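You operate a simulated robot arm through the tools that you are given. There is no shell and no other tool.

Carry out the task below with a simulated robot arm. There is one attempt and no reset: what you move stays moved.

Task
Spin the salad dry and drain its water into the cup that the recipe card names.
Fine: stand the cup under the spout; shut the blue switch after. Set down upright: what you pick out. Where these are worked on the way, their far stop is far enough and under half their travel is too little: blue switch.

The check looks at the end state, three seconds after you hand in, the way a careful person would. Anything else that was tipped, shoved, dropped, spilled or broken makes it a failure.

Robot
A 6-joint arm with a fingered hand, fixed in place. Base frame: the origin is on the floor under the middle of its stand, x ahead of it, y to its left, z up; the work surface is at about z = 920. Lengths are in mm, angles in rad, forces in N, time in s.
With the tool pointing down near the work surface it reaches from about 360 to 740 mm from the base axis. Its first joint turns from -2.007 to 2.007 rad. Payload 4 kg.
Tool frame: the origin (TCP) lies between the finger pads and is the grasp point; the fingertips stand 26 mm ahead of it; z points along the fingers, y is the line along which they close. The gripper opens to 132 mm; its body begins 73 mm behind the TCP. The gripper is a hand of 4 fingers: y runs from the thumb to the fingers, the wrist lies at [0, 0, -239] in the tool frame, and closing takes about 1.5 s.
Orientation is that of the tool frame in the base frame, as [roll, pitch, yaw] about the fixed x, y, z axes, in that order (R = Rz(yaw) Ry(pitch) Rx(roll)). With the fingers straight down and closing along the base's y, the tool's x points along the base's -x, its y along +y and its z along -z.

Tools
- The arm moves only by the tool arm_command. Its argument "rows" is a list of rows, each an object of numbers (a shift or turn left out is 0, a gripper value left out holds the last): "ax", "ay", "az": the turn, a rotation vector about the tool's x, y, z in rad; "dx", "dy", "dz": the shift along the tool's x, y, z in mm. In form: [{"ax": .., "ay": .., "az": .., "dx": .., "dy": .., "dz": ..}, ...]. A call has 1 to 20 rows; each row is the pose to reach, as a shift and turn from the pose commanded when the call began, along the tool's axes at that moment. "grip" is the closure in counts, from 0 (fully open) to 255 (shut), set as the call begins (left out, the last holds). A row lasts 0.2 s, in which the tool goes at most 50 mm and 0.15 rad; a call with a longer step from one row to the next is refused whole, and so is a gripper value outside its range. A pose out of reach is approached as far as the arm can. The call stops where the force on the tool passes 90 N (or 10 N more than at its start, if that is more) or the arm is blocked; 0.2 s more then pass. The fingers move at their own pace (about 153 mm/s each) and stop on an object; they squeeze with about 32 N. The grip force told is the motor's: it shows also when the fingers shut on nothing. Time passes only in rows, and 0.2 s behind the last, so rows that repeat a pose let the fingers close. The reply holds the time, the measured pose of the TCP, the force on the tool along the base axes, the opening and the grip force, in the units named above and with some noise, with the torque about the TCP (base axes, N m) and any sound that the robot's microphone picked up.
- Cameras (640 x 400 px; columns grow to the right, rows downward): "scene" is fixed at [219.7, -498.3, 1604]; the picture's right is [0.55, 0.83, 0.00], its down [0.73, -0.48, -0.48] and it looks along [-0.40, 0.26, -0.88] (base axes); focal length 214 px, centre (320, 200). "wrist" rides on the gripper at [68, 2, -97] in the tool frame; the picture's right is [-0.03, 1.00, 0.00], its down [-0.82, -0.02, -0.58] and it looks along [-0.58, -0.01, 0.82] (tool axes); focal length 270 px, centre (320, 200). There is no depth. A picture from a camera that has moved, and an enlarged one, comes with that camera's place and axes in the base frame and with its lens.
- camera(camera): a new picture of that camera. The clock stands still meanwhile.
- raise_lower(by): slides the trunk up (or, below 0, down) by that many mm; the arm rides with it, the base frame stays. It gives what a move gives, with no picture.
- finger_targets(finger1, finger2, finger3, thumb_bend): sets how far each is bent, from 0 (flat) to 1 (curled in); at 0.3 the hand is open as for a grip, at 0.7 the pads meet at the TCP. One left out holds its place. A second passes; each finger stops where it meets its share of the squeeze, and holds until it gets a number again. A gripper value or a shape takes the hand back. It gives what a move gives, with no picture; readings hold the bend of each and the force on the fingers (four entries, about 0 where the hand has none), thumb and palm.
- preshape(shape): the hand has 4 fingers and takes this shape, open, in about a second: jaw (thumb against the fingers, like two jaws); tri (thumb and two fingers); tip (a fingertip pinch); poke (one finger out to press); point (the index stretched); flat (the hand flat); cup (the hand cupped); fist (a fist). The gripper value then closes the fingers along that shape, each until it touches; the sizes above hold for jaw. It gives what a move gives, with no picture.
- inspect(camera, box): a new picture of the part [left, top, right, bottom] of that camera's present view, enlarged. The clock stands still meanwhile.
- hand_in(): hands the job in; it is judged then, once.

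Nothing tells you positions but the pictures and the camera data. Unless the task says otherwise, let go and move clear before handing in.

The tools are called after "Emit:" as name(argument=value, ...) on one line, values as JSON. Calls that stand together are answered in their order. arm_command: Moves the arm, as the interface text tells. Its arguments: {"type":"object","properties":{"rows":{"type":"array"},"grip":{"type":"number"}},"required":["rows"]} The other tools are called the same way: raise_lower (by) moves the trunk up or down; preshape (shape) gives the hand a shape; finger_targets (finger1, finger2, finger3, thumb_bend) moves the fingers one by one; camera (camera) takes a picture; inspect (camera, box) takes an enlarged picture of a part of a camera's view; hand_in () hands the job in.

At the start:

```text
clock: 0.0
position: [115.2, -357.7, 1380.6]
orientation: [3.141, 0.0, 3.141]
wrist_force: [0.8, -0.6, -0.5]
moment: [0.01, 0.0, 0.0]
gripper_width: 132.1
finger_force: 0.0
shape: jaw
bend: [0.3, 0.3, 0.3, 0.3]
finger forces: [0.1, 0.1, 0.1, 0.0, 0.1, 0.1]
trunk travel left (down, up): [-925.0, 65.0]
```

scene: 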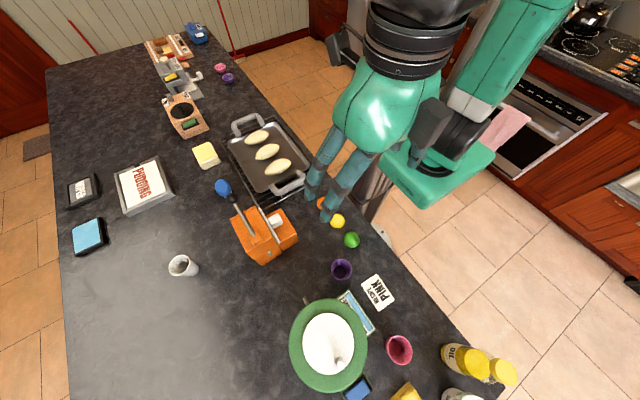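
wrist: 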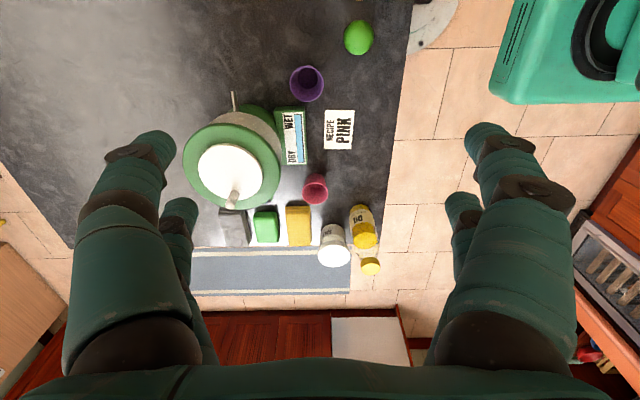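

I see a green salad spinner with a white lid and knob, a WET/DRY gauge, a recipe card reading "PINK", and purple and pink cups nearby. I'll take closer pictures before moving anything.

Emit:
inspect(camera="scene", box=[260, 240, 460, 400])

Emit:
inspect(camera="wrist", box=[160, 60, 400, 280])

```text
2.50 times, centred on (360, 320) of scene
camera zoom: at [219.7, -498.3, 1604.0], right [0.55, 0.83, 0.0], down [0.73, -0.48, -0.48], along [-0.4, 0.26, -0.88], focal length 536 px, centre (220, -100)
```

zoom: 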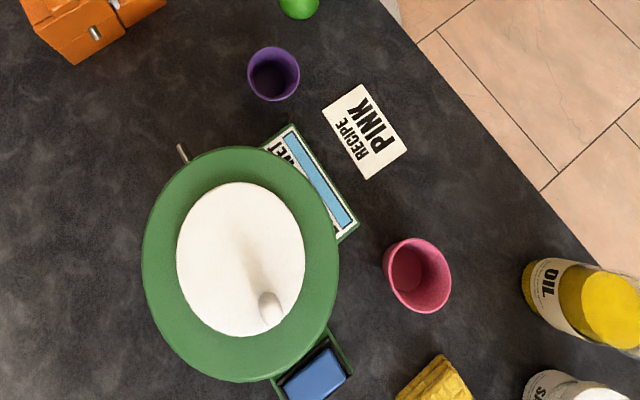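

```text
1.82 times, centred on (280, 170) of wrist
camera zoom: at [46.1, -356.8, 1477.7], right [0.03, 1.0, 0.0], down [0.82, -0.02, 0.58], along [0.58, -0.01, -0.82], focal length 491 px, centre (393, 254)
```

zoom: 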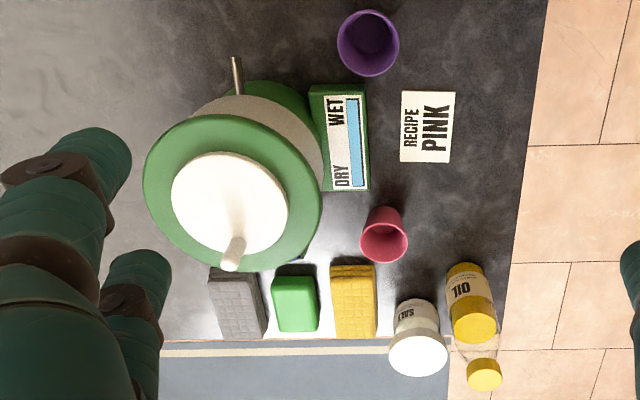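

The spinner's lid centre looks to be near (265, -511, 1065) and its spout points toward -x, near (166, -511, 1000). The pink cup is at about (385, -376). I'll move over the spinner to find the blue switch.

Emit:
arm_command(rows=[{"dx": -33, "dy": -28, "dz": 0}, {"dx": -66, "dy": -57, "dz": 0}, {"dx": -99, "dy": -85, "dz": 0}, {"dx": -132, "dy": -114, "dz": 0}, {"dx": -165, "dy": -142, "dz": 0}, {"dx": -165, "dy": -142, "dz": 20}])

Emit:
camera(camera="wrist")

Emit:
camera(camera="scene")

```text
clock: 1.4
position: [280.3, -498.7, 1361.9]
orientation: [-3.14, -0.001, 3.141]
wrist_force: [-0.2, 0.9, -0.2]
moment: [-0.04, -0.01, 0.01]
gripper_width: 131.8
finger_force: 0.1
shape: jaw
bend: [0.3, 0.3, 0.3, 0.3]
finger forces: [0.1, 0.1, 0.0, 0.0, 0.0, 0.0]
trunk travel left (down, up): [-925.0, 65.0]
```

```text
taken
camera wrist: at [210.4, -497.0, 1459.0], right [0.03, 1.0, 0.0], down [0.82, -0.02, 0.58], along [0.58, -0.02, -0.82], focal length 270 px, centre (320, 200)
```

wrist: 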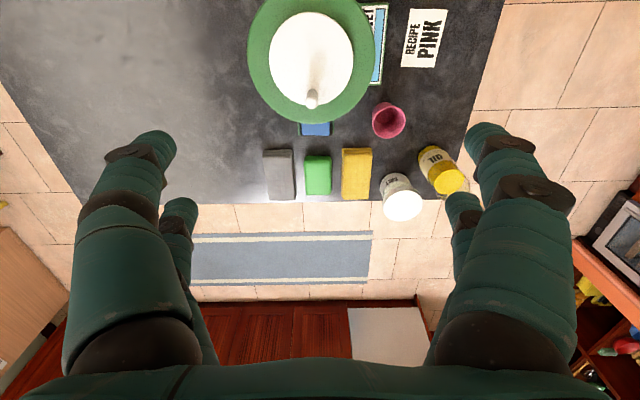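

```text
taken
```

scene: 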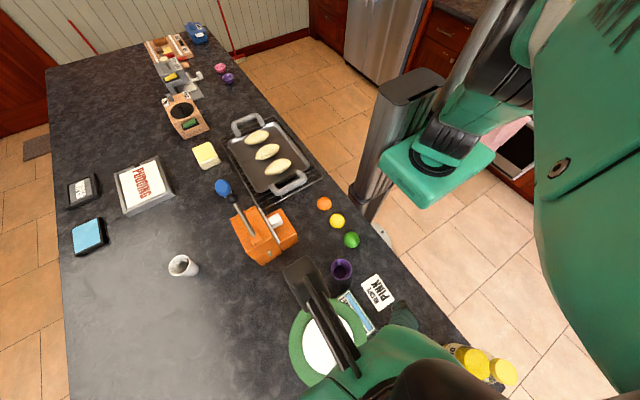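

Emit:
inspect(camera="wrist", box=[220, 0, 480, 220])

```text
1.82 times, centred on (350, 110) of wrist
camera zoom: at [210.4, -497.0, 1459.0], right [0.03, 1.0, 0.0], down [0.82, -0.02, 0.58], along [0.58, -0.02, -0.82], focal length 491 px, centre (266, 364)
```

zoom: 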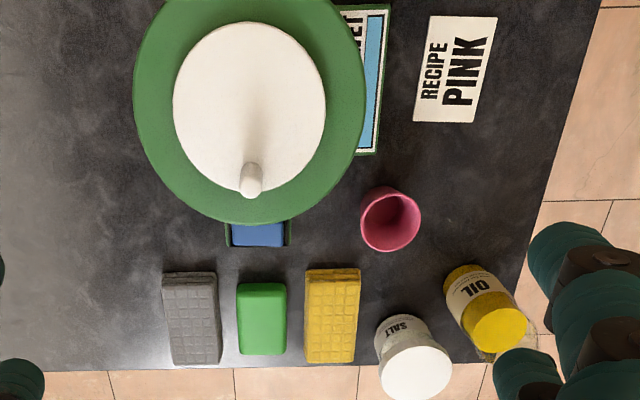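

The switch is a blue slab in a green tray at about (400, -511), just past the lid's +x rim. The knob is an upright peg about 48 mm from the lid centre. I'll move closer to see what kind of switch it is.

Emit:
arm_command(rows=[{"dx": -40, "dy": -4, "dz": 0}, {"dx": -80, "dy": -8, "dz": 20}, {"dx": -110, "dy": -12, "dz": 55}, {"dx": -120, "dy": -12, "dz": 100}, {"dx": -120, "dy": -12, "dz": 145}, {"dx": -120, "dy": -12, "dz": 180}])

Emit:
camera(camera="wrist")

```text
clock: 2.8
position: [400.3, -513.8, 1179.6]
orientation: [3.141, 0.001, 3.141]
wrist_force: [-0.8, -0.7, -0.5]
moment: [0.02, -0.02, 0.0]
gripper_width: 132.0
finger_force: 0.0
shape: jaw
bend: [0.3, 0.3, 0.3, 0.3]
finger forces: [0.0, 0.0, 0.0, 0.1, 0.1, 0.0]
trunk travel left (down, up): [-925.0, 65.0]
```

```text
taken
camera wrist: at [332.2, -512.3, 1276.6], right [0.03, 1.0, 0.0], down [0.82, -0.02, 0.58], along [0.58, -0.01, -0.82], focal length 270 px, centre (320, 200)
```

wrist: 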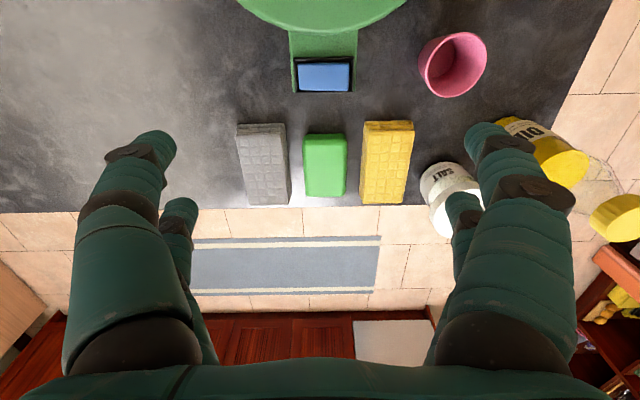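

Emit:
inspect(camera="wrist", box=[230, 0, 430, 125])

```text
3.20 times, centred on (330, 62) of wrist
camera zoom: at [332.2, -512.3, 1276.6], right [0.03, 1.0, 0.0], down [0.82, -0.02, 0.58], along [0.58, -0.01, -0.82], focal length 865 px, centre (288, 640)
```

zoom: 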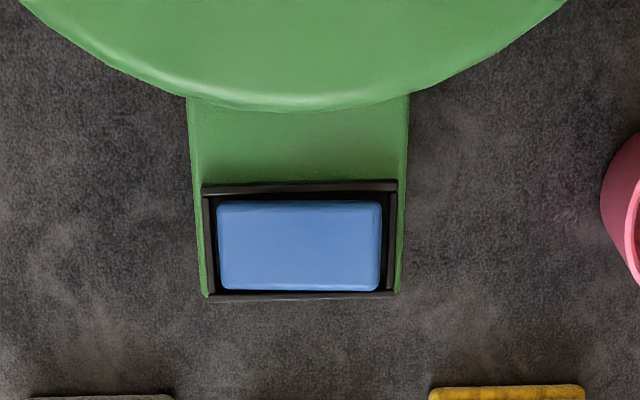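

The blue switch looks like a rocker cap about 57 x 27 mm in a black frame, centred near (393, -509). I'll turn the hand so the camera looks along -y from the robot's side, to see the switch, spout and cup heights.

Emit:
arm_command(rows=[{"ax": 0.0228, "ay": -0.0228, "az": 0.1294, "dx": 8, "dy": 17, "dz": 0}, {"ax": 0.0457, "ay": -0.0457, "az": 0.2588, "dx": 17, "dy": 34, "dz": 5}, {"ax": 0.0685, "ay": -0.0685, "az": 0.3883, "dx": 25, "dy": 51, "dz": 10}, {"ax": 0.0913, "ay": -0.0913, "az": 0.5177, "dx": 33, "dy": 68, "dz": 15}, {"ax": 0.1142, "ay": -0.1142, "az": 0.6471, "dx": 42, "dy": 85, "dz": 20}, {"ax": 0.137, "ay": -0.137, "az": 0.7765, "dx": 50, "dy": 102, "dz": 26}, {"ax": 0.1598, "ay": -0.1598, "az": 0.9059, "dx": 58, "dy": 119, "dz": 32}, {"ax": 0.1827, "ay": -0.1827, "az": 1.0353, "dx": 67, "dy": 136, "dz": 38}, {"ax": 0.2055, "ay": -0.2055, "az": 1.1648, "dx": 75, "dy": 153, "dz": 45}, {"ax": 0.2283, "ay": -0.2283, "az": 1.2942, "dx": 83, "dy": 170, "dz": 52}, {"ax": 0.2512, "ay": -0.2512, "az": 1.4236, "dx": 92, "dy": 187, "dz": 60}, {"ax": 0.274, "ay": -0.274, "az": 1.553, "dx": 100, "dy": 204, "dz": 68}])

Emit:
camera(camera="wrist")

Emit:
camera(camera="scene")

```text
clock: 5.4
position: [298.4, -308.3, 1111.1]
orientation: [3.141, 0.35, 1.574]
wrist_force: [0.0, -1.1, -0.1]
moment: [0.04, 0.01, 0.02]
gripper_width: 132.1
finger_force: 0.0
shape: jaw
bend: [0.3, 0.3, 0.3, 0.3]
finger forces: [0.1, 0.0, 0.1, 0.0, 0.0, 0.0]
trunk travel left (down, up): [-925.0, 65.0]
```

```text
taken
camera wrist: at [300.7, -210.7, 1179.1], right [1.0, -0.02, 0.01], down [-0.02, -0.57, 0.82], along [-0.01, -0.82, -0.57], focal length 270 px, centre (320, 200)
```

wrist: 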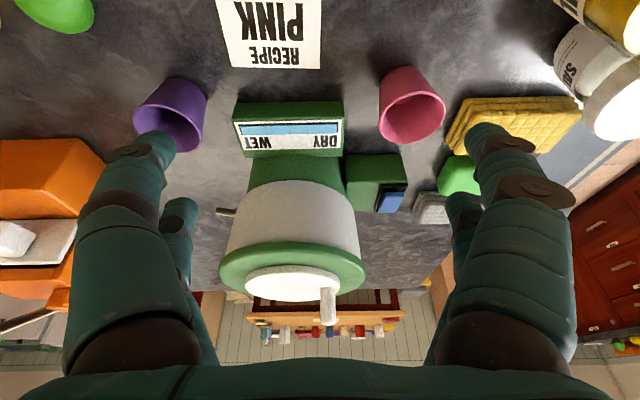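

```text
taken
```

scene: 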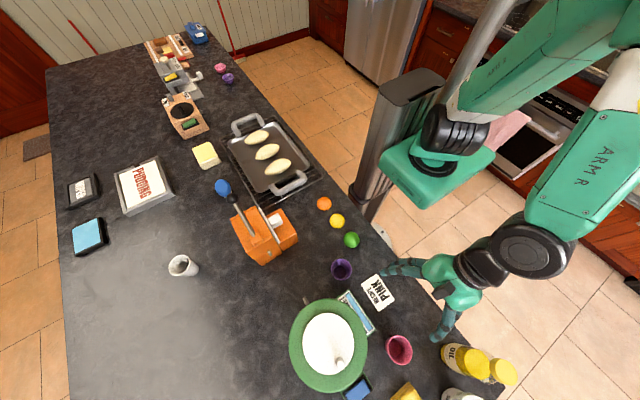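

Emit:
inspect(camera="wrist", box=[190, 90, 430, 330])

Emit:
inspect(camera="wrist", box=[330, 140, 430, 230])

Emit:
inspect(camera="scene", box=[270, 240, 470, 400])

```text
1.67 times, centred on (310, 210) of wrist
camera zoom: at [300.7, -210.7, 1179.1], right [1.0, -0.02, 0.01], down [-0.02, -0.57, 0.82], along [-0.01, -0.82, -0.57], focal length 450 px, centre (337, 183)
```

zoom: 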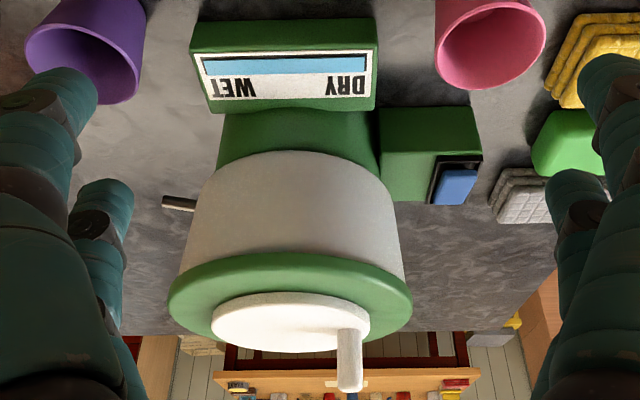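

```text
4.44 times, centred on (380, 185) of wrist
camera zoom: at [300.7, -210.7, 1179.1], right [1.0, -0.02, 0.01], down [-0.02, -0.57, 0.82], along [-0.01, -0.82, -0.57], focal length 1201 px, centre (53, 267)
```

zoom: 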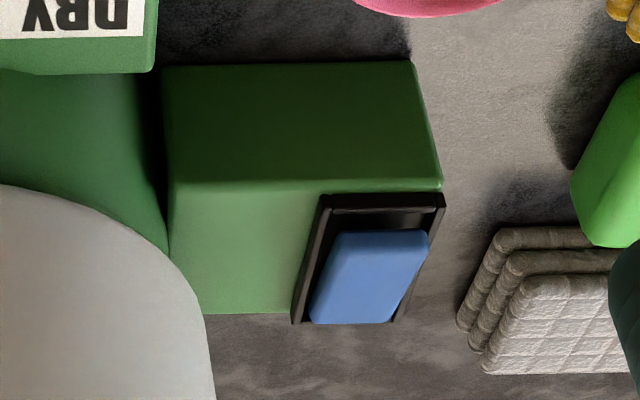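

```text
2.50 times, centred on (370, 320) of scene
camera zoom: at [219.7, -498.3, 1604.0], right [0.55, 0.83, 0.0], down [0.73, -0.48, -0.48], along [-0.4, 0.26, -0.88], focal length 536 px, centre (195, -100)
```

zoom: 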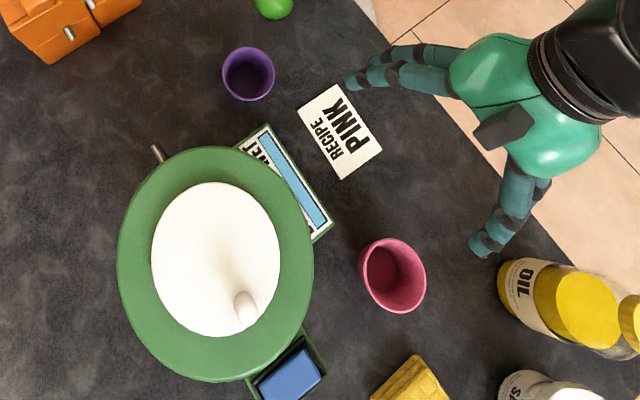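

Emit:
inspect(camera="wrist", box=[366, 175, 414, 220])

Emit:
inspect(camera="scene", box=[330, 365, 385, 400])

Emit:
inspect(camera="wrist", box=[205, 170, 285, 230])

```text
8.89 times, centred on (390, 198) of wrist
camera zoom: at [300.7, -210.7, 1179.1], right [1.0, -0.02, 0.01], down [-0.02, -0.57, 0.82], along [-0.01, -0.82, -0.57], focal length 2402 px, centre (-302, 222)
```

zoom: 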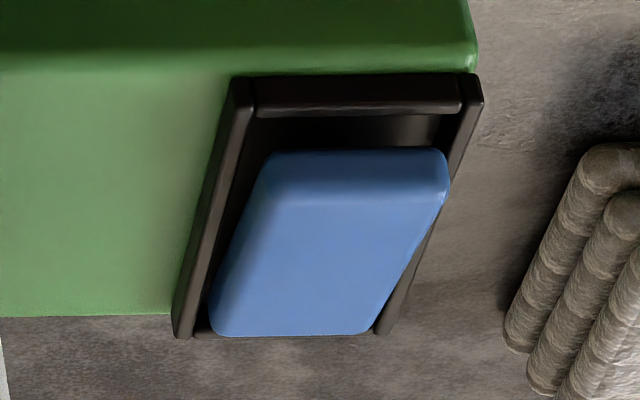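

```text
11.43 times, centred on (358, 382) of scene
camera zoom: at [219.7, -498.3, 1604.0], right [0.55, 0.83, 0.0], down [0.73, -0.48, -0.48], along [-0.4, 0.26, -0.88], focal length 2451 px, centre (-109, -1886)
```

zoom: 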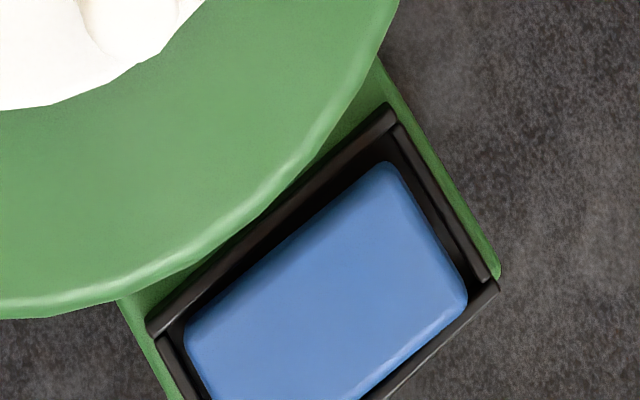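

```text
6.67 times, centred on (245, 200) of wrist
camera zoom: at [300.7, -210.7, 1179.1], right [1.0, -0.02, 0.01], down [-0.02, -0.57, 0.82], along [-0.01, -0.82, -0.57], focal length 1802 px, centre (820, 200)
```

zoom: 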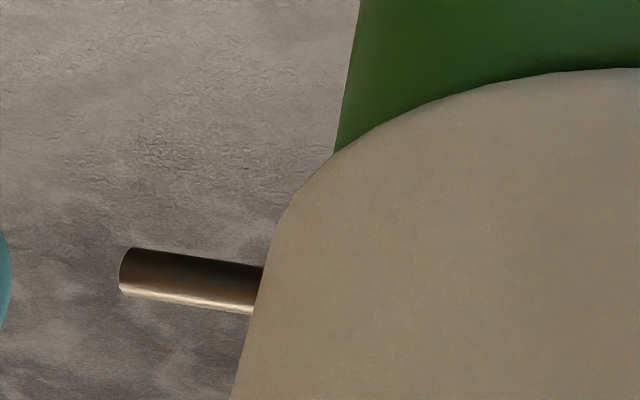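

The rocker's +y end looks raised, so pressing that end should move it. The spout tip is at about (160, -511, 982), and the pink cup is near (385, -377) with its rim at about z = 972. I'll zoom in to measure the cup, and look at the orange device near where the hand will approach.

Emit:
inspect(camera="wrist", box=[360, 50, 470, 150])

Emit:
inspect(camera="scene", box=[370, 320, 430, 380])

Emit:
inspect(camera="scene", box=[200, 160, 360, 290])

Emit:
inspect(camera="scene", box=[280, 280, 380, 390])

```text
4.00 times, centred on (415, 100) of wrist
camera zoom: at [300.7, -210.7, 1179.1], right [1.0, -0.02, 0.01], down [-0.02, -0.57, 0.82], along [-0.01, -0.82, -0.57], focal length 1081 px, centre (-60, 600)
```

zoom: 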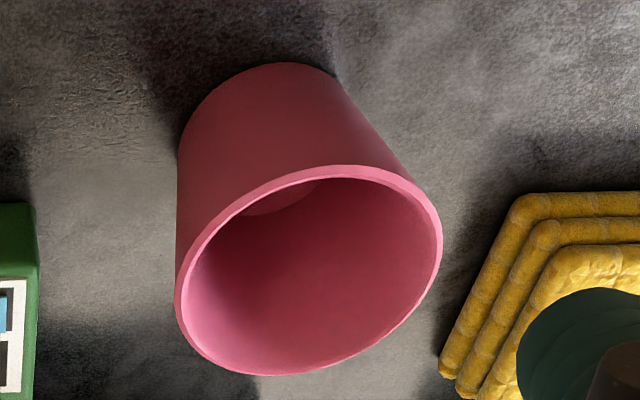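

```text
6.67 times, centred on (400, 350) of scene
camera zoom: at [219.7, -498.3, 1604.0], right [0.55, 0.83, 0.0], down [0.73, -0.48, -0.48], along [-0.4, 0.26, -0.88], focal length 1430 px, centre (-213, -800)
```

zoom: 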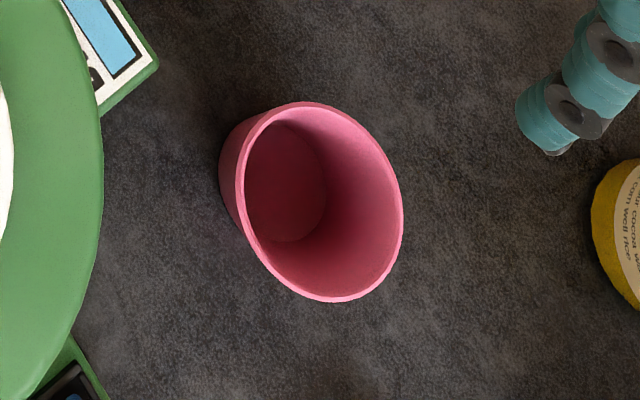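

```text
3.08 times, centred on (280, 225) of scene
camera zoom: at [219.7, -498.3, 1604.0], right [0.55, 0.83, 0.0], down [0.73, -0.48, -0.48], along [-0.4, 0.26, -0.88], focal length 660 px, centre (443, 123)
```

zoom: 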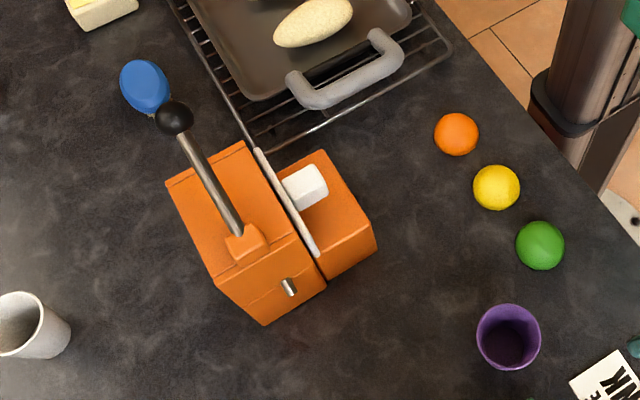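

```text
3.64 times, centred on (330, 335) of scene
camera zoom: at [219.7, -498.3, 1604.0], right [0.55, 0.83, 0.0], down [0.73, -0.48, -0.48], along [-0.4, 0.26, -0.88], focal length 780 px, centre (284, -291)
```

zoom: 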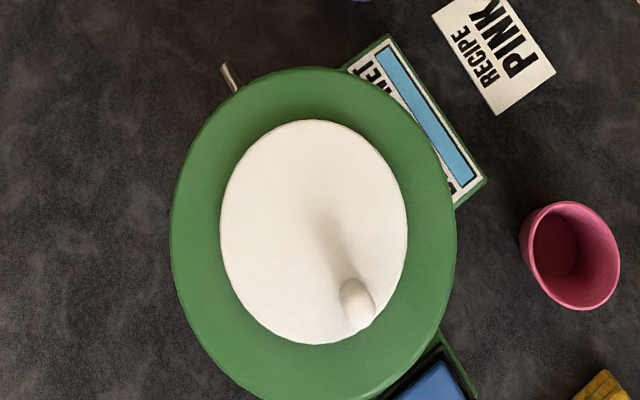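

Emit:
inspect(camera="wrist", box=[0, 110, 240, 260])

Emit:
inspect(camera="wrist", box=[225, 95, 350, 160])

```text
2.67 times, centred on (120, 185) of wrist
camera zoom: at [300.7, -210.7, 1179.1], right [1.0, -0.02, 0.01], down [-0.02, -0.57, 0.82], along [-0.01, -0.82, -0.57], focal length 721 px, centre (853, 240)
```

zoom: 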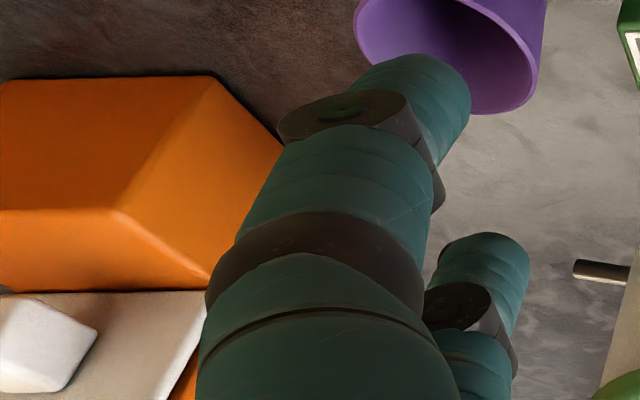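

```text
5.12 times, centred on (288, 128) of wrist
camera zoom: at [300.7, -210.7, 1179.1], right [1.0, -0.02, 0.01], down [-0.02, -0.57, 0.82], along [-0.01, -0.82, -0.57], focal length 1384 px, centre (486, 571)
```

zoom: 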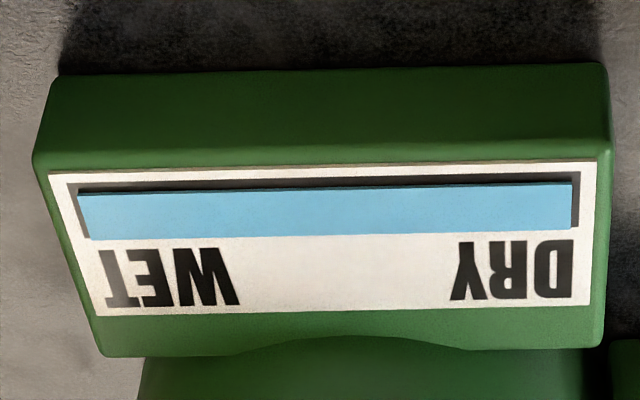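

The pink cup's rim centre measures (386, -376, 971), with a rim about 62 mm across and height about 51 mm. The spout tip is at about (158, -510, 982), so the cup fits under it with a few mm to spare. I'll use a tilted grasp (35° from vertical, pointing mostly +x) so the hand stays clear of the lid when placing, and start by posing above the cup.

Emit:
arm_command(rows=[{"ax": -0.0566, "ay": -0.0229, "az": -0.1087, "dx": -7.7, "dy": 8.8, "dz": -1.4}, {"ax": -0.1131, "ay": -0.0457, "az": -0.2174, "dx": -15.5, "dy": 17.5, "dz": -2.9}, {"ax": -0.1697, "ay": -0.0686, "az": -0.3261, "dx": -23.2, "dy": 26.3, "dz": -4.3}, {"ax": -0.2262, "ay": -0.0915, "az": -0.4348, "dx": -30.9, "dy": 35.0, "dz": -5.8}, {"ax": -0.2828, "ay": -0.1144, "az": -0.5435, "dx": -38.7, "dy": 43.8, "dz": -7.2}, {"ax": -0.3394, "ay": -0.1372, "az": -0.6521, "dx": -46.4, "dy": 52.6, "dz": -8.6}, {"ax": -0.3959, "ay": -0.1601, "az": -0.7608, "dx": -54.1, "dy": 61.3, "dz": -10.1}, {"ax": -0.4525, "ay": -0.183, "az": -0.8695, "dx": -61.8, "dy": 70.1, "dz": -11.5}, {"ax": -0.509, "ay": -0.2058, "az": -0.9782, "dx": -69.6, "dy": 78.8, "dz": -13.0}, {"ax": -0.5656, "ay": -0.2287, "az": -1.0869, "dx": -77.3, "dy": 87.6, "dz": -14.4}, {"ax": -0.5656, "ay": -0.2287, "az": -1.0869, "dx": -77.3, "dy": 87.6, "dz": -14.4}], grip=60)

Emit:
camera(camera="wrist")

Emit:
camera(camera="scene")

```text
clock: 7.8
position: [404.6, -381.9, 1180.4]
orientation: [3.14, 0.59, 2.787]
wrist_force: [-1.1, -0.6, -0.6]
moment: [-0.01, 0.02, -0.01]
gripper_width: 101.3
finger_force: 0.1
shape: jaw
bend: [0.62, 0.62, 0.62, 0.49]
finger forces: [0.0, 0.0, 0.1, 0.0, 0.0, 0.0]
out of reach, approached as far as the arm can: row 5, 6, 7, 8, 9, 10, 11
trunk travel left (down, up): [-925.0, 65.0]
```

```text
taken
camera wrist: at [301.2, -342.5, 1223.1], right [0.37, 0.93, 0.01], down [0.33, -0.14, 0.93], along [0.87, -0.34, -0.36], focal length 270 px, centre (320, 200)
```

wrist: 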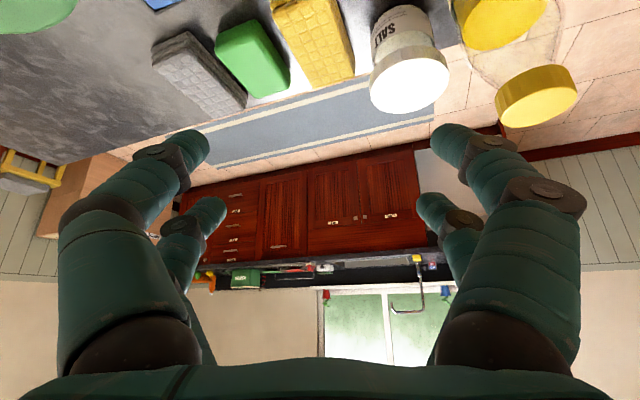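

```text
taken
```

scene: 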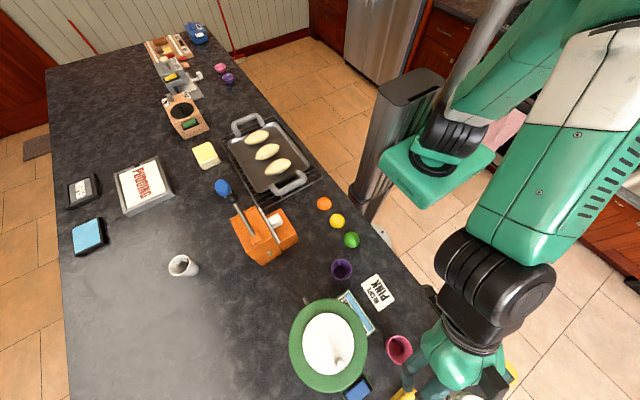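

The arm reached only (405, -382, 1180) because this pose is near its folded limit. It should be able to reach poses lower down, so I'll descend a little and check where it goes.

Emit:
arm_command(rows=[{"dx": 14, "dz": 20.5}, {"dx": 28, "dz": 41}, {"dx": 43, "dz": 61.4}, {"dx": 43, "dz": 61.4}])

Emit:
camera(camera="wrist")

```text
clock: 8.8
position: [430.9, -394.6, 1149.1]
orientation: [3.139, 0.574, 2.783]
wrist_force: [0.0, 0.6, 0.7]
moment: [0.01, 0.01, 0.0]
gripper_width: 101.1
finger_force: 0.1
shape: jaw
bend: [0.62, 0.62, 0.62, 0.49]
finger forces: [0.0, 0.0, 0.0, 0.0, 0.0, 0.0]
out of reach, approached as far as the arm can: row 1, 2, 3, 4
trunk travel left (down, up): [-925.0, 65.0]
```

```text
taken
camera wrist: at [328.9, -354.4, 1193.9], right [0.37, 0.93, 0.02], down [0.34, -0.15, 0.93], along [0.86, -0.34, -0.37], focal length 270 px, centre (320, 200)
```

wrist: 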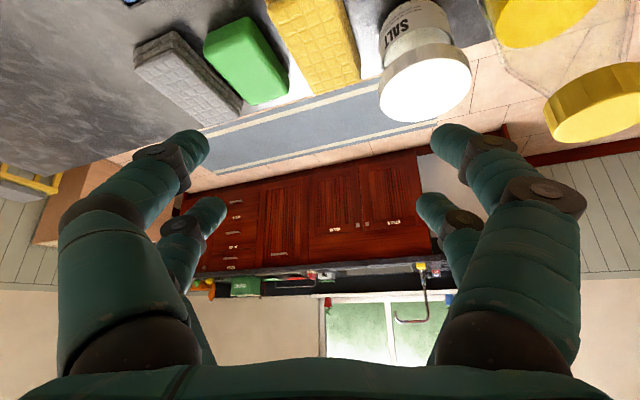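

The tilt seems to be hitting a wrist limit, and it gets worse lower down. I'll cut the tilt to about 20°, which still clears the lid when placing, and check the pose.

Emit:
arm_command(rows=[{"ay": 0.09, "dx": -5}, {"ay": 0.18, "dx": -10}, {"ay": 0.262, "dx": -10}, {"ay": 0.262, "dx": -10}])

```text
clock: 9.8
position: [439.7, -398.3, 1155.1]
orientation: [-3.14, 0.349, 2.793]
wrist_force: [0.1, 0.2, 0.5]
moment: [0.01, 0.0, 0.01]
gripper_width: 101.2
finger_force: 0.1
shape: jaw
bend: [0.62, 0.62, 0.62, 0.49]
finger forces: [0.0, 0.0, 0.1, 0.1, 0.1, 0.0]
trunk travel left (down, up): [-925.0, 65.0]
```

Emit:
arm_command(rows=[{"dx": 26.5, "dy": 0.9, "dz": 17}, {"dx": 53, "dy": 1.7, "dz": 34}, {"dx": 79.6, "dy": 2.6, "dz": 50.9}, {"dx": 79.6, "dy": 2.6, "dz": 50.9}])

Emit:
camera(camera="wrist")

Emit:
camera(camera="scene")

```text
clock: 10.8
position: [385.1, -374.3, 1080.0]
orientation: [-3.14, 0.348, 2.795]
wrist_force: [1.0, -0.4, 0.2]
moment: [0.03, -0.01, 0.02]
gripper_width: 101.0
finger_force: 0.0
shape: jaw
bend: [0.62, 0.62, 0.62, 0.49]
finger forces: [0.0, 0.0, 0.0, 0.1, 0.1, 0.1]
trunk travel left (down, up): [-925.0, 65.0]
```

```text
taken
camera wrist: at [294.1, -340.4, 1148.4], right [0.36, 0.93, 0.01], down [0.53, -0.21, 0.82], along [0.77, -0.29, -0.57], focal length 270 px, centre (320, 200)
```

wrist: 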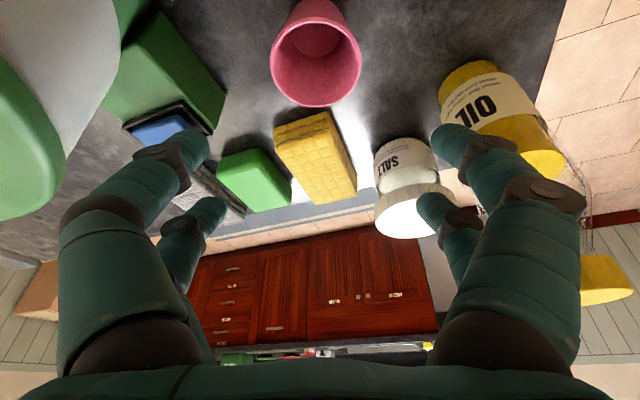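

```text
taken
```

scene: 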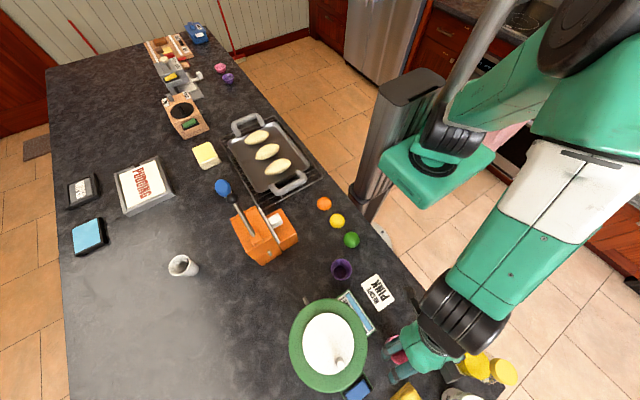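

The cup is centred under the hand at about (385, -376). I'll descend straight down around it with the fingers half open.

Emit:
arm_command(rows=[{"dx": 10, "dy": -1.4, "dz": 30}, {"dx": 21, "dy": -1.4, "dz": 60}, {"dx": 32, "dy": -1.4, "dz": 90}, {"dx": 42.4, "dy": -1.4, "dz": 119.7}, {"dx": 42.4, "dy": -1.4, "dz": 119.7}])

Emit:
camera(camera="wrist")

```text
clock: 12.0
position: [408.6, -396.6, 973.6]
orientation: [-3.141, 0.323, 2.788]
wrist_force: [-0.2, -0.2, 0.1]
moment: [-0.04, 0.0, -0.01]
gripper_width: 101.5
finger_force: 0.1
shape: jaw
bend: [0.62, 0.62, 0.62, 0.49]
finger forces: [0.1, 0.0, 0.0, 0.0, 0.0, 0.1]
out of reach, approached as far as the arm can: row 2, 3, 4, 5
trunk travel left (down, up): [-925.0, 65.0]
```

```text
taken
camera wrist: at [320.5, -361.1, 1043.2], right [0.37, 0.93, 0.01], down [0.55, -0.22, 0.81], along [0.75, -0.29, -0.59], focal length 270 px, centre (320, 200)
```

wrist: 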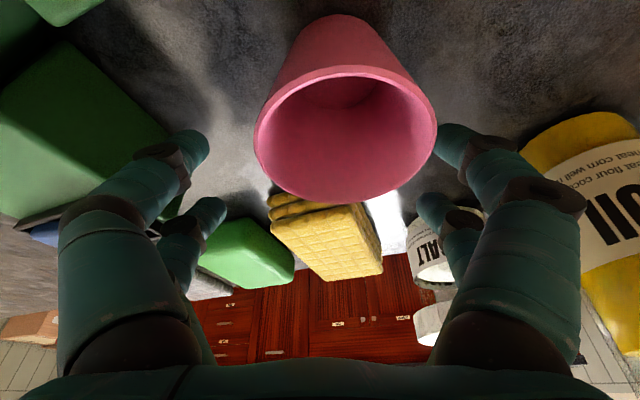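

That drifted outward, as the arm is limited at this height. The trunk can do the vertical travel instead: I'll back up to the good pose above the cup and lower the trunk with the arm fixed.

Emit:
arm_command(rows=[{"dx": -12, "dy": 0, "dz": -33}, {"dx": -24, "dy": 0, "dz": -66}, {"dx": -18, "dy": 6, "dz": -90}, {"dx": -9.5, "dy": 11.5, "dz": -109.8}, {"dx": -9.5, "dy": 11.5, "dz": -109.8}])

```text
clock: 13.2
position: [364.3, -357.0, 1058.9]
orientation: [3.141, 0.348, 2.792]
wrist_force: [-0.5, -0.4, -0.5]
moment: [0.0, 0.0, -0.01]
gripper_width: 101.3
finger_force: 0.2
shape: jaw
bend: [0.62, 0.62, 0.62, 0.49]
finger forces: [0.0, 0.0, 0.0, 0.0, 0.0, 0.0]
out of reach, approached as far as the arm can: row 1
trunk travel left (down, up): [-925.0, 65.0]
```

Emit:
arm_command(rows=[{"dx": -16, "dy": -5.3, "dz": -5.4}, {"dx": -32, "dy": -10.6, "dz": -10.8}, {"dx": -32, "dy": -10.6, "dz": -10.8}])

Emit:
inspect(camera="wrist", box=[200, 0, 520, 200])

```text
clock: 14.0
position: [385.9, -377.0, 1081.4]
orientation: [-3.141, 0.349, 2.795]
wrist_force: [-0.4, 1.1, 0.6]
moment: [-0.01, -0.06, 0.0]
gripper_width: 101.1
finger_force: 0.1
shape: jaw
bend: [0.62, 0.62, 0.62, 0.49]
finger forces: [0.0, 0.0, 0.0, 0.0, 0.1, 0.1]
trunk travel left (down, up): [-925.0, 65.0]
```

```text
2.00 times, centred on (360, 100) of wrist
camera zoom: at [294.3, -341.2, 1148.9], right [0.36, 0.93, 0.01], down [0.53, -0.21, 0.82], along [0.77, -0.29, -0.57], focal length 541 px, centre (240, 400)
```

zoom: 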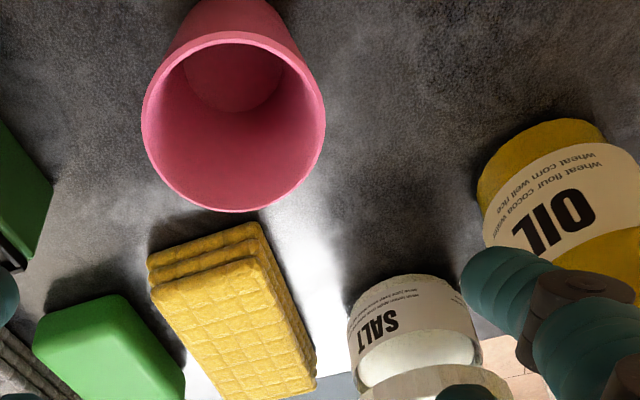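

Emit:
raise_lower(by=-80)

Emit:
camera(camera="wrist")

Emit:
camera(camera="scene")

```text
clock: 15.2
position: [385.8, -376.9, 1000.1]
orientation: [-3.14, 0.348, 2.794]
wrist_force: [-1.3, 0.8, 0.3]
moment: [-0.02, 0.02, 0.0]
gripper_width: 101.3
finger_force: 0.0
shape: jaw
bend: [0.62, 0.62, 0.62, 0.49]
finger forces: [0.0, 0.0, 0.1, 0.0, 0.0, 0.0]
trunk travel left (down, up): [-845.0, 145.0]
```

```text
taken
camera wrist: at [294.2, -341.1, 1068.8], right [0.36, 0.93, 0.01], down [0.53, -0.21, 0.82], along [0.77, -0.29, -0.57], focal length 270 px, centre (320, 200)
```

wrist: 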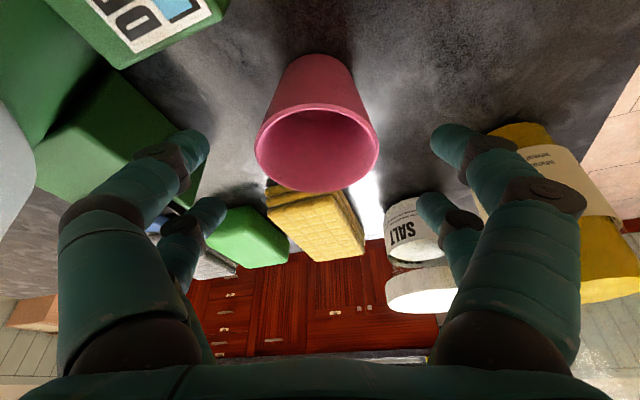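

```text
taken
```

scene: 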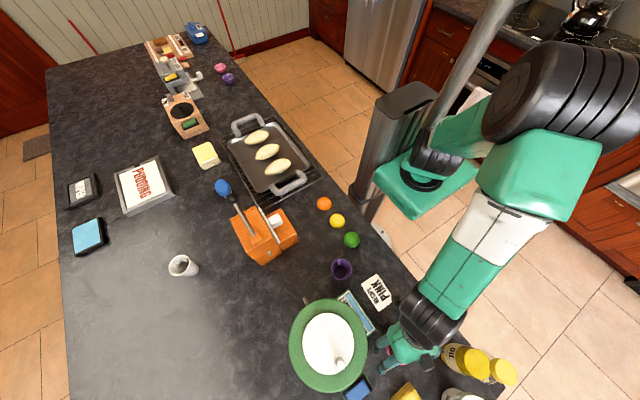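

Emit:
raise_lower(by=-48)

Emit:
camera(camera="wrist")

```text
clock: 16.1
position: [385.1, -376.6, 951.6]
orientation: [3.141, 0.35, 2.795]
wrist_force: [-0.9, -0.6, 0.3]
moment: [0.02, 0.02, -0.03]
gripper_width: 101.3
finger_force: 0.1
shape: jaw
bend: [0.63, 0.62, 0.62, 0.49]
finger forces: [0.1, 0.1, 0.0, 0.1, 0.0, 0.0]
trunk travel left (down, up): [-797.0, 193.0]
```

```text
taken
camera wrist: at [294.3, -341.2, 1020.6], right [0.36, 0.93, 0.01], down [0.53, -0.21, 0.82], along [0.77, -0.29, -0.57], focal length 270 px, centre (320, 200)
```

wrist: 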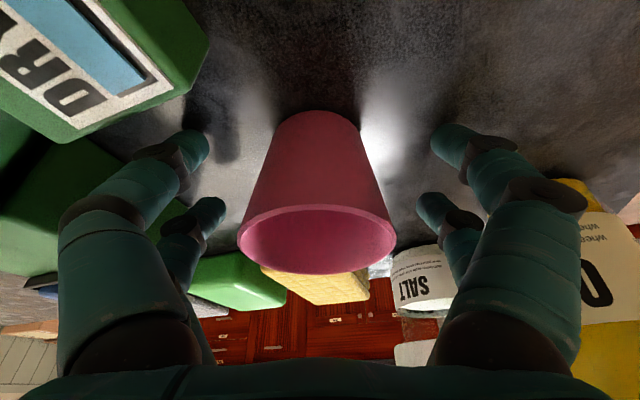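

The cup sits between the fingers. I'll close the grip now.

Emit:
arm_command(rows=[{"dx": 0}, {"dx": 0}, {"dx": 0}, {"dx": 0}, {"dx": 0}, {"dx": 0}, {"dx": 0}, {"dx": 0}], grip=200)

Emit:
camera(camera="wrist")

```text
clock: 17.9
position: [384.0, -375.3, 953.6]
orientation: [-3.139, 0.35, 2.795]
wrist_force: [1.1, -0.2, 12.2]
moment: [0.07, 0.18, 0.0]
gripper_width: 18.6
finger_force: 32.1
shape: jaw
bend: [0.74, 0.75, 0.74, 0.7]
finger forces: [29.9, 28.2, 23.6, 0.1, 38.1, 0.0]
trunk travel left (down, up): [-797.0, 193.0]
```

```text
taken
camera wrist: at [294.0, -340.8, 1021.4], right [0.36, 0.93, 0.01], down [0.53, -0.21, 0.82], along [0.77, -0.3, -0.57], focal length 270 px, centre (320, 200)
```

wrist: 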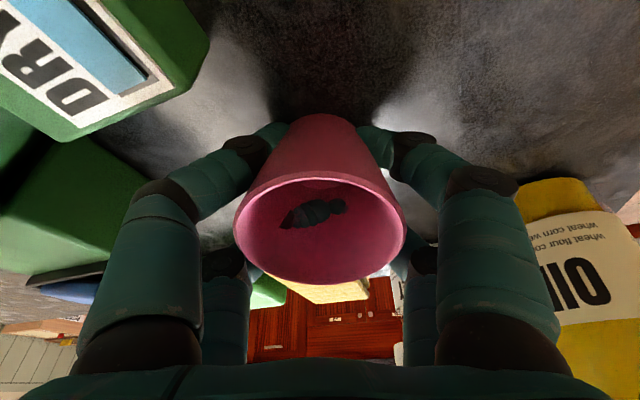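

Emit:
inspect(camera="wrist", box=[220, 100, 420, 300])

Emit:
inspect(camera="scene", box=[340, 290, 480, 400])

```text
2.00 times, centred on (320, 200) of wrist
camera zoom: at [294.0, -340.8, 1021.4], right [0.36, 0.93, 0.01], down [0.53, -0.21, 0.82], along [0.77, -0.3, -0.57], focal length 541 px, centre (320, 200)
```

zoom: 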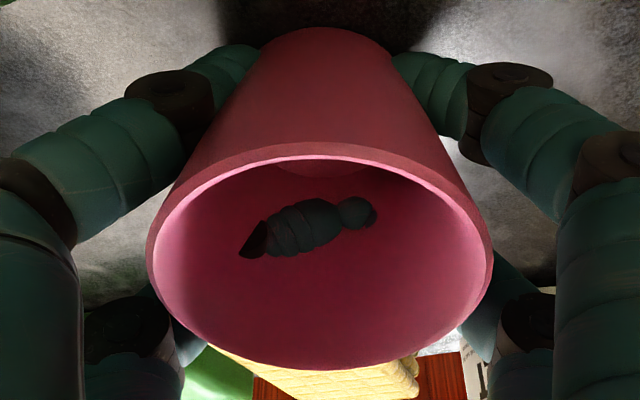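

```text
3.64 times, centred on (410, 345) of scene
camera zoom: at [219.7, -498.3, 1604.0], right [0.55, 0.83, 0.0], down [0.73, -0.48, -0.48], along [-0.4, 0.26, -0.88], focal length 780 px, centre (-7, -327)
```

zoom: 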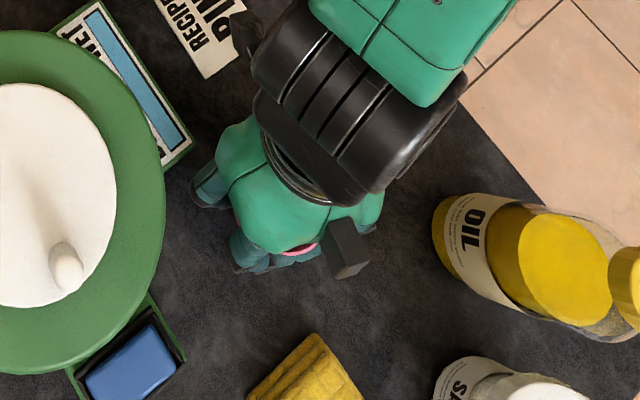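

One fingertip looks to be pressing through the cup wall: the curled tips are catching too low on the taper. I'll let go, check the cup is undisturbed, and regrip higher, nearer the rim.

Emit:
arm_command(rows=[{"dx": 0}, {"dx": 0}, {"dx": 0}, {"dx": 0}, {"dx": 0}, {"dx": 0}], grip=60)

Emit:
camera(camera="wrist")

```text
clock: 19.3
position: [384.5, -375.6, 953.3]
orientation: [3.141, 0.349, 2.795]
wrist_force: [-0.5, -1.4, 4.6]
moment: [0.24, 0.02, 0.04]
gripper_width: 99.8
finger_force: 0.0
shape: jaw
bend: [0.66, 0.63, 0.63, 0.49]
finger forces: [5.3, 0.0, 0.0, 0.0, 0.0, 0.0]
trunk travel left (down, up): [-797.0, 193.0]
```

```text
taken
camera wrist: at [293.9, -341.1, 1020.8], right [0.36, 0.93, 0.01], down [0.53, -0.21, 0.82], along [0.77, -0.29, -0.57], focal length 270 px, centre (320, 200)
```

wrist: 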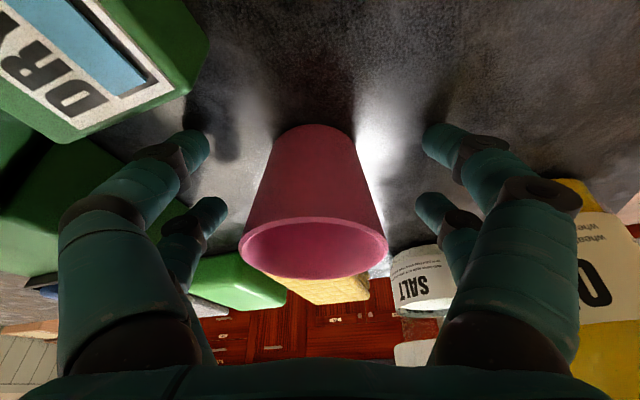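

Emit:
raise_lower(by=24)

Emit:
inspect(camera="wrist", box=[200, 60, 440, 300])

```text
clock: 20.0
position: [384.7, -376.1, 976.8]
orientation: [3.14, 0.348, 2.794]
wrist_force: [-0.1, -0.6, 0.4]
moment: [-0.03, 0.0, -0.03]
gripper_width: 100.7
finger_force: 0.0
shape: jaw
bend: [0.63, 0.63, 0.63, 0.49]
finger forces: [0.0, 0.1, 0.0, 0.1, 0.0, 0.1]
trunk travel left (down, up): [-821.0, 169.0]
```

```text
1.67 times, centred on (320, 180) of wrist
camera zoom: at [294.3, -341.1, 1044.7], right [0.36, 0.93, 0.01], down [0.53, -0.21, 0.82], along [0.77, -0.29, -0.57], focal length 450 px, centre (320, 233)
```

zoom: 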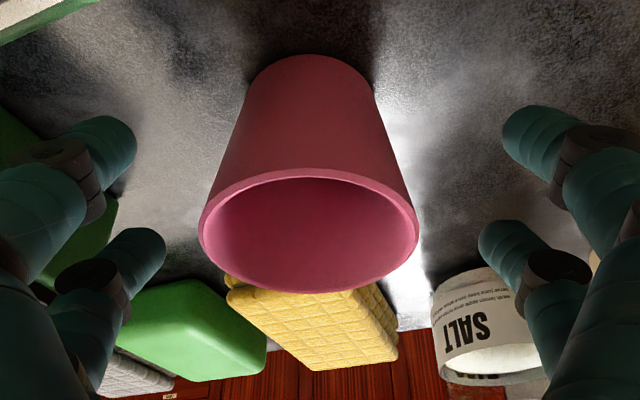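

The cup is upright and undamaged at about (391, -381); the small force was a fingertip touching the table. I'll recentre, grip higher, and close gently in steps.

Emit:
arm_command(rows=[{"dx": -7.2, "dy": -2.5, "dz": 2.6}, {"dx": -7.2, "dy": -2.5, "dz": 2.6}, {"dx": -7.2, "dy": -2.5, "dz": 2.6}, {"dx": -7.2, "dy": -2.5, "dz": 2.6}], grip=110)

Emit:
camera(camera="wrist")

```text
clock: 21.0
position: [392.1, -380.9, 976.7]
orientation: [-3.141, 0.35, 2.793]
wrist_force: [-0.2, 0.2, 0.2]
moment: [0.01, -0.01, -0.02]
gripper_width: 75.6
finger_force: 0.0
shape: jaw
bend: [0.72, 0.72, 0.72, 0.7]
finger forces: [0.1, 0.0, 0.1, 0.0, 0.0, 0.1]
trunk travel left (down, up): [-821.0, 169.0]
```

```text
taken
camera wrist: at [300.2, -345.9, 1044.6], right [0.36, 0.93, 0.01], down [0.53, -0.21, 0.82], along [0.77, -0.29, -0.57], focal length 270 px, centre (320, 200)
```

wrist: 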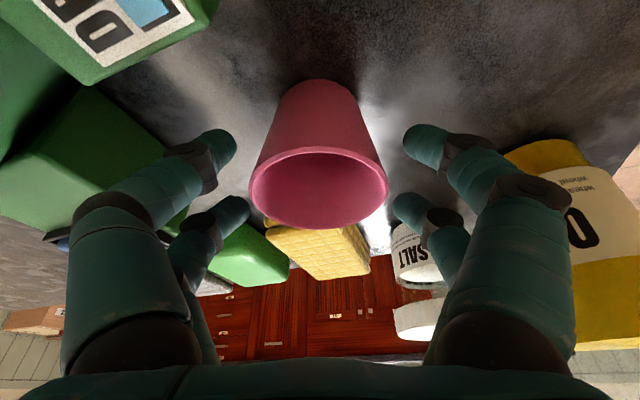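

Emit:
raise_lower(by=-8)

Emit:
arm_command(rows=[{"dx": 0}, {"dx": 0}, {"dx": 0}], grip=140)

Emit:
camera(camera="wrist")

```text
clock: 21.5
position: [391.2, -379.8, 968.6]
orientation: [-3.141, 0.349, 2.793]
wrist_force: [-0.8, 0.6, 0.0]
moment: [-0.01, 0.0, 0.0]
gripper_width: 75.6
finger_force: 0.1
shape: jaw
bend: [0.72, 0.72, 0.72, 0.7]
finger forces: [0.1, 0.1, 0.0, 0.0, 0.0, 0.0]
trunk travel left (down, up): [-813.0, 177.0]
```

```text
clock: 22.3
position: [390.7, -382.0, 969.3]
orientation: [-3.14, 0.348, 2.793]
wrist_force: [0.0, 0.5, 0.3]
moment: [0.02, 0.0, -0.06]
gripper_width: 60.1
finger_force: 0.1
shape: jaw
bend: [0.73, 0.73, 0.73, 0.7]
finger forces: [0.1, 0.1, 0.0, 0.1, 0.1, 0.0]
trunk travel left (down, up): [-813.0, 177.0]
```

```text
taken
camera wrist: at [300.1, -345.9, 1036.7], right [0.36, 0.93, 0.01], down [0.53, -0.21, 0.82], along [0.77, -0.29, -0.57], focal length 270 px, centre (320, 200)
```

wrist: 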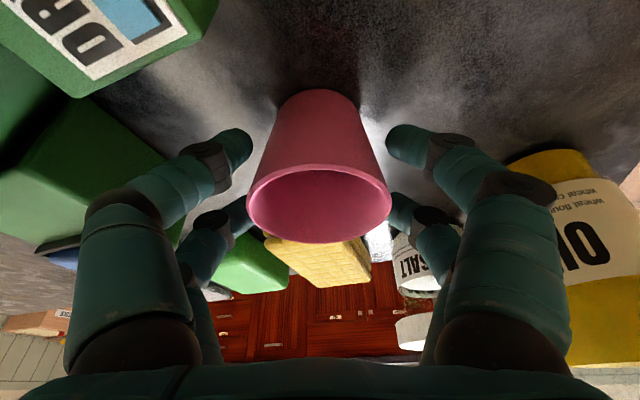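

Width is 60 mm with no contact yet. I'll keep closing gently.

Emit:
arm_command(rows=[{"dx": 0}, {"dx": 0}, {"dx": 0}], grip=165)

Emit:
inspect(camera="wrist", box=[200, 60, 440, 300])

```text
clock: 23.1
position: [390.5, -381.0, 969.8]
orientation: [-3.141, 0.35, 2.795]
wrist_force: [-0.4, -0.5, -0.5]
moment: [-0.02, 0.0, 0.0]
gripper_width: 47.2
finger_force: 0.0
shape: jaw
bend: [0.73, 0.73, 0.73, 0.7]
finger forces: [0.0, 0.1, 0.0, 0.1, 0.0, 0.0]
trunk travel left (down, up): [-813.0, 177.0]
```

```text
1.67 times, centred on (320, 180) of wrist
camera zoom: at [300.2, -345.9, 1036.7], right [0.36, 0.93, 0.01], down [0.53, -0.21, 0.82], along [0.77, -0.29, -0.57], focal length 450 px, centre (320, 233)
```

zoom: 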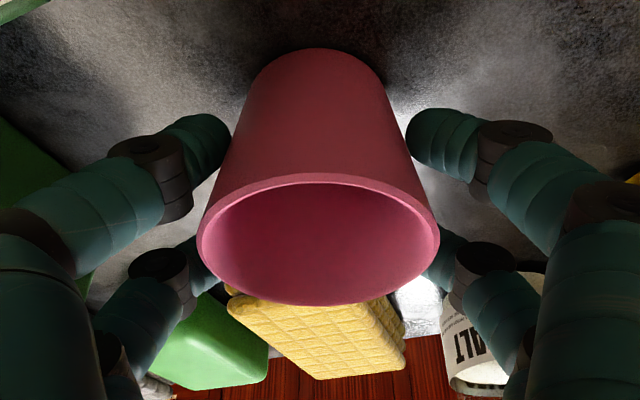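

Emit:
arm_command(rows=[{"dx": 0}, {"dx": 0}, {"dx": 0}], grip=180)

Emit:
inspect(camera="wrist", box=[200, 60, 440, 300])

```text
clock: 23.9
position: [391.1, -381.3, 968.2]
orientation: [3.141, 0.349, 2.794]
wrist_force: [0.8, -1.2, 0.0]
moment: [-0.02, 0.02, 0.02]
gripper_width: 39.7
finger_force: 0.1
shape: jaw
bend: [0.73, 0.73, 0.73, 0.7]
finger forces: [0.5, 0.0, 0.0, 0.0, 0.6, 0.1]
trunk travel left (down, up): [-813.0, 177.0]
```

```text
1.67 times, centred on (320, 180) of wrist
camera zoom: at [300.2, -345.9, 1036.7], right [0.36, 0.93, 0.01], down [0.53, -0.21, 0.82], along [0.77, -0.29, -0.57], focal length 450 px, centre (320, 233)
```

zoom: 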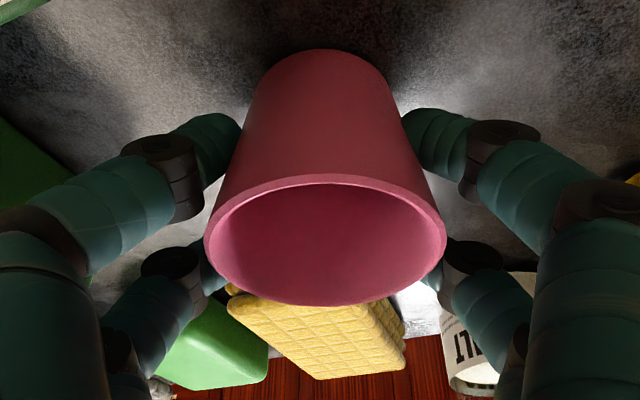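

Contact has just begun, at 0.5 N on finger 1 and the thumb. I'll close a little more.

Emit:
arm_command(rows=[{"dx": 0}, {"dx": 0}, {"dx": 0}], grip=192)

Emit:
inspect(camera="wrist", box=[200, 60, 440, 300])

```text
clock: 24.7
position: [391.9, -381.9, 968.9]
orientation: [-3.14, 0.349, 2.794]
wrist_force: [-0.1, -0.3, 1.8]
moment: [0.01, 0.04, 0.02]
gripper_width: 23.7
finger_force: 32.1
shape: jaw
bend: [0.74, 0.73, 0.73, 0.7]
finger forces: [30.7, 0.0, 0.0, 0.1, 29.3, 0.0]
trunk travel left (down, up): [-813.0, 177.0]
```

```text
1.67 times, centred on (320, 180) of wrist
camera zoom: at [300.1, -345.9, 1036.8], right [0.36, 0.93, 0.01], down [0.53, -0.21, 0.82], along [0.77, -0.29, -0.57], focal length 450 px, centre (320, 233)
```

zoom: 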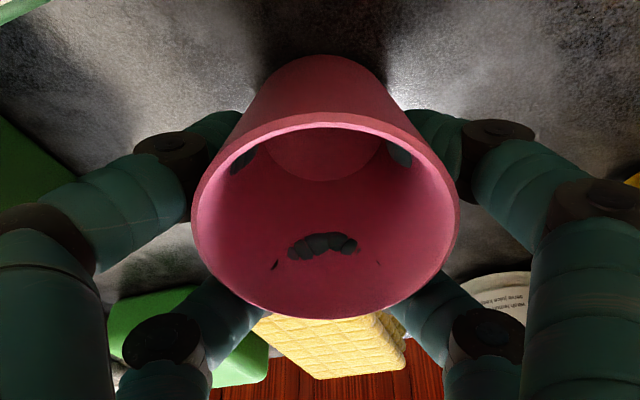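

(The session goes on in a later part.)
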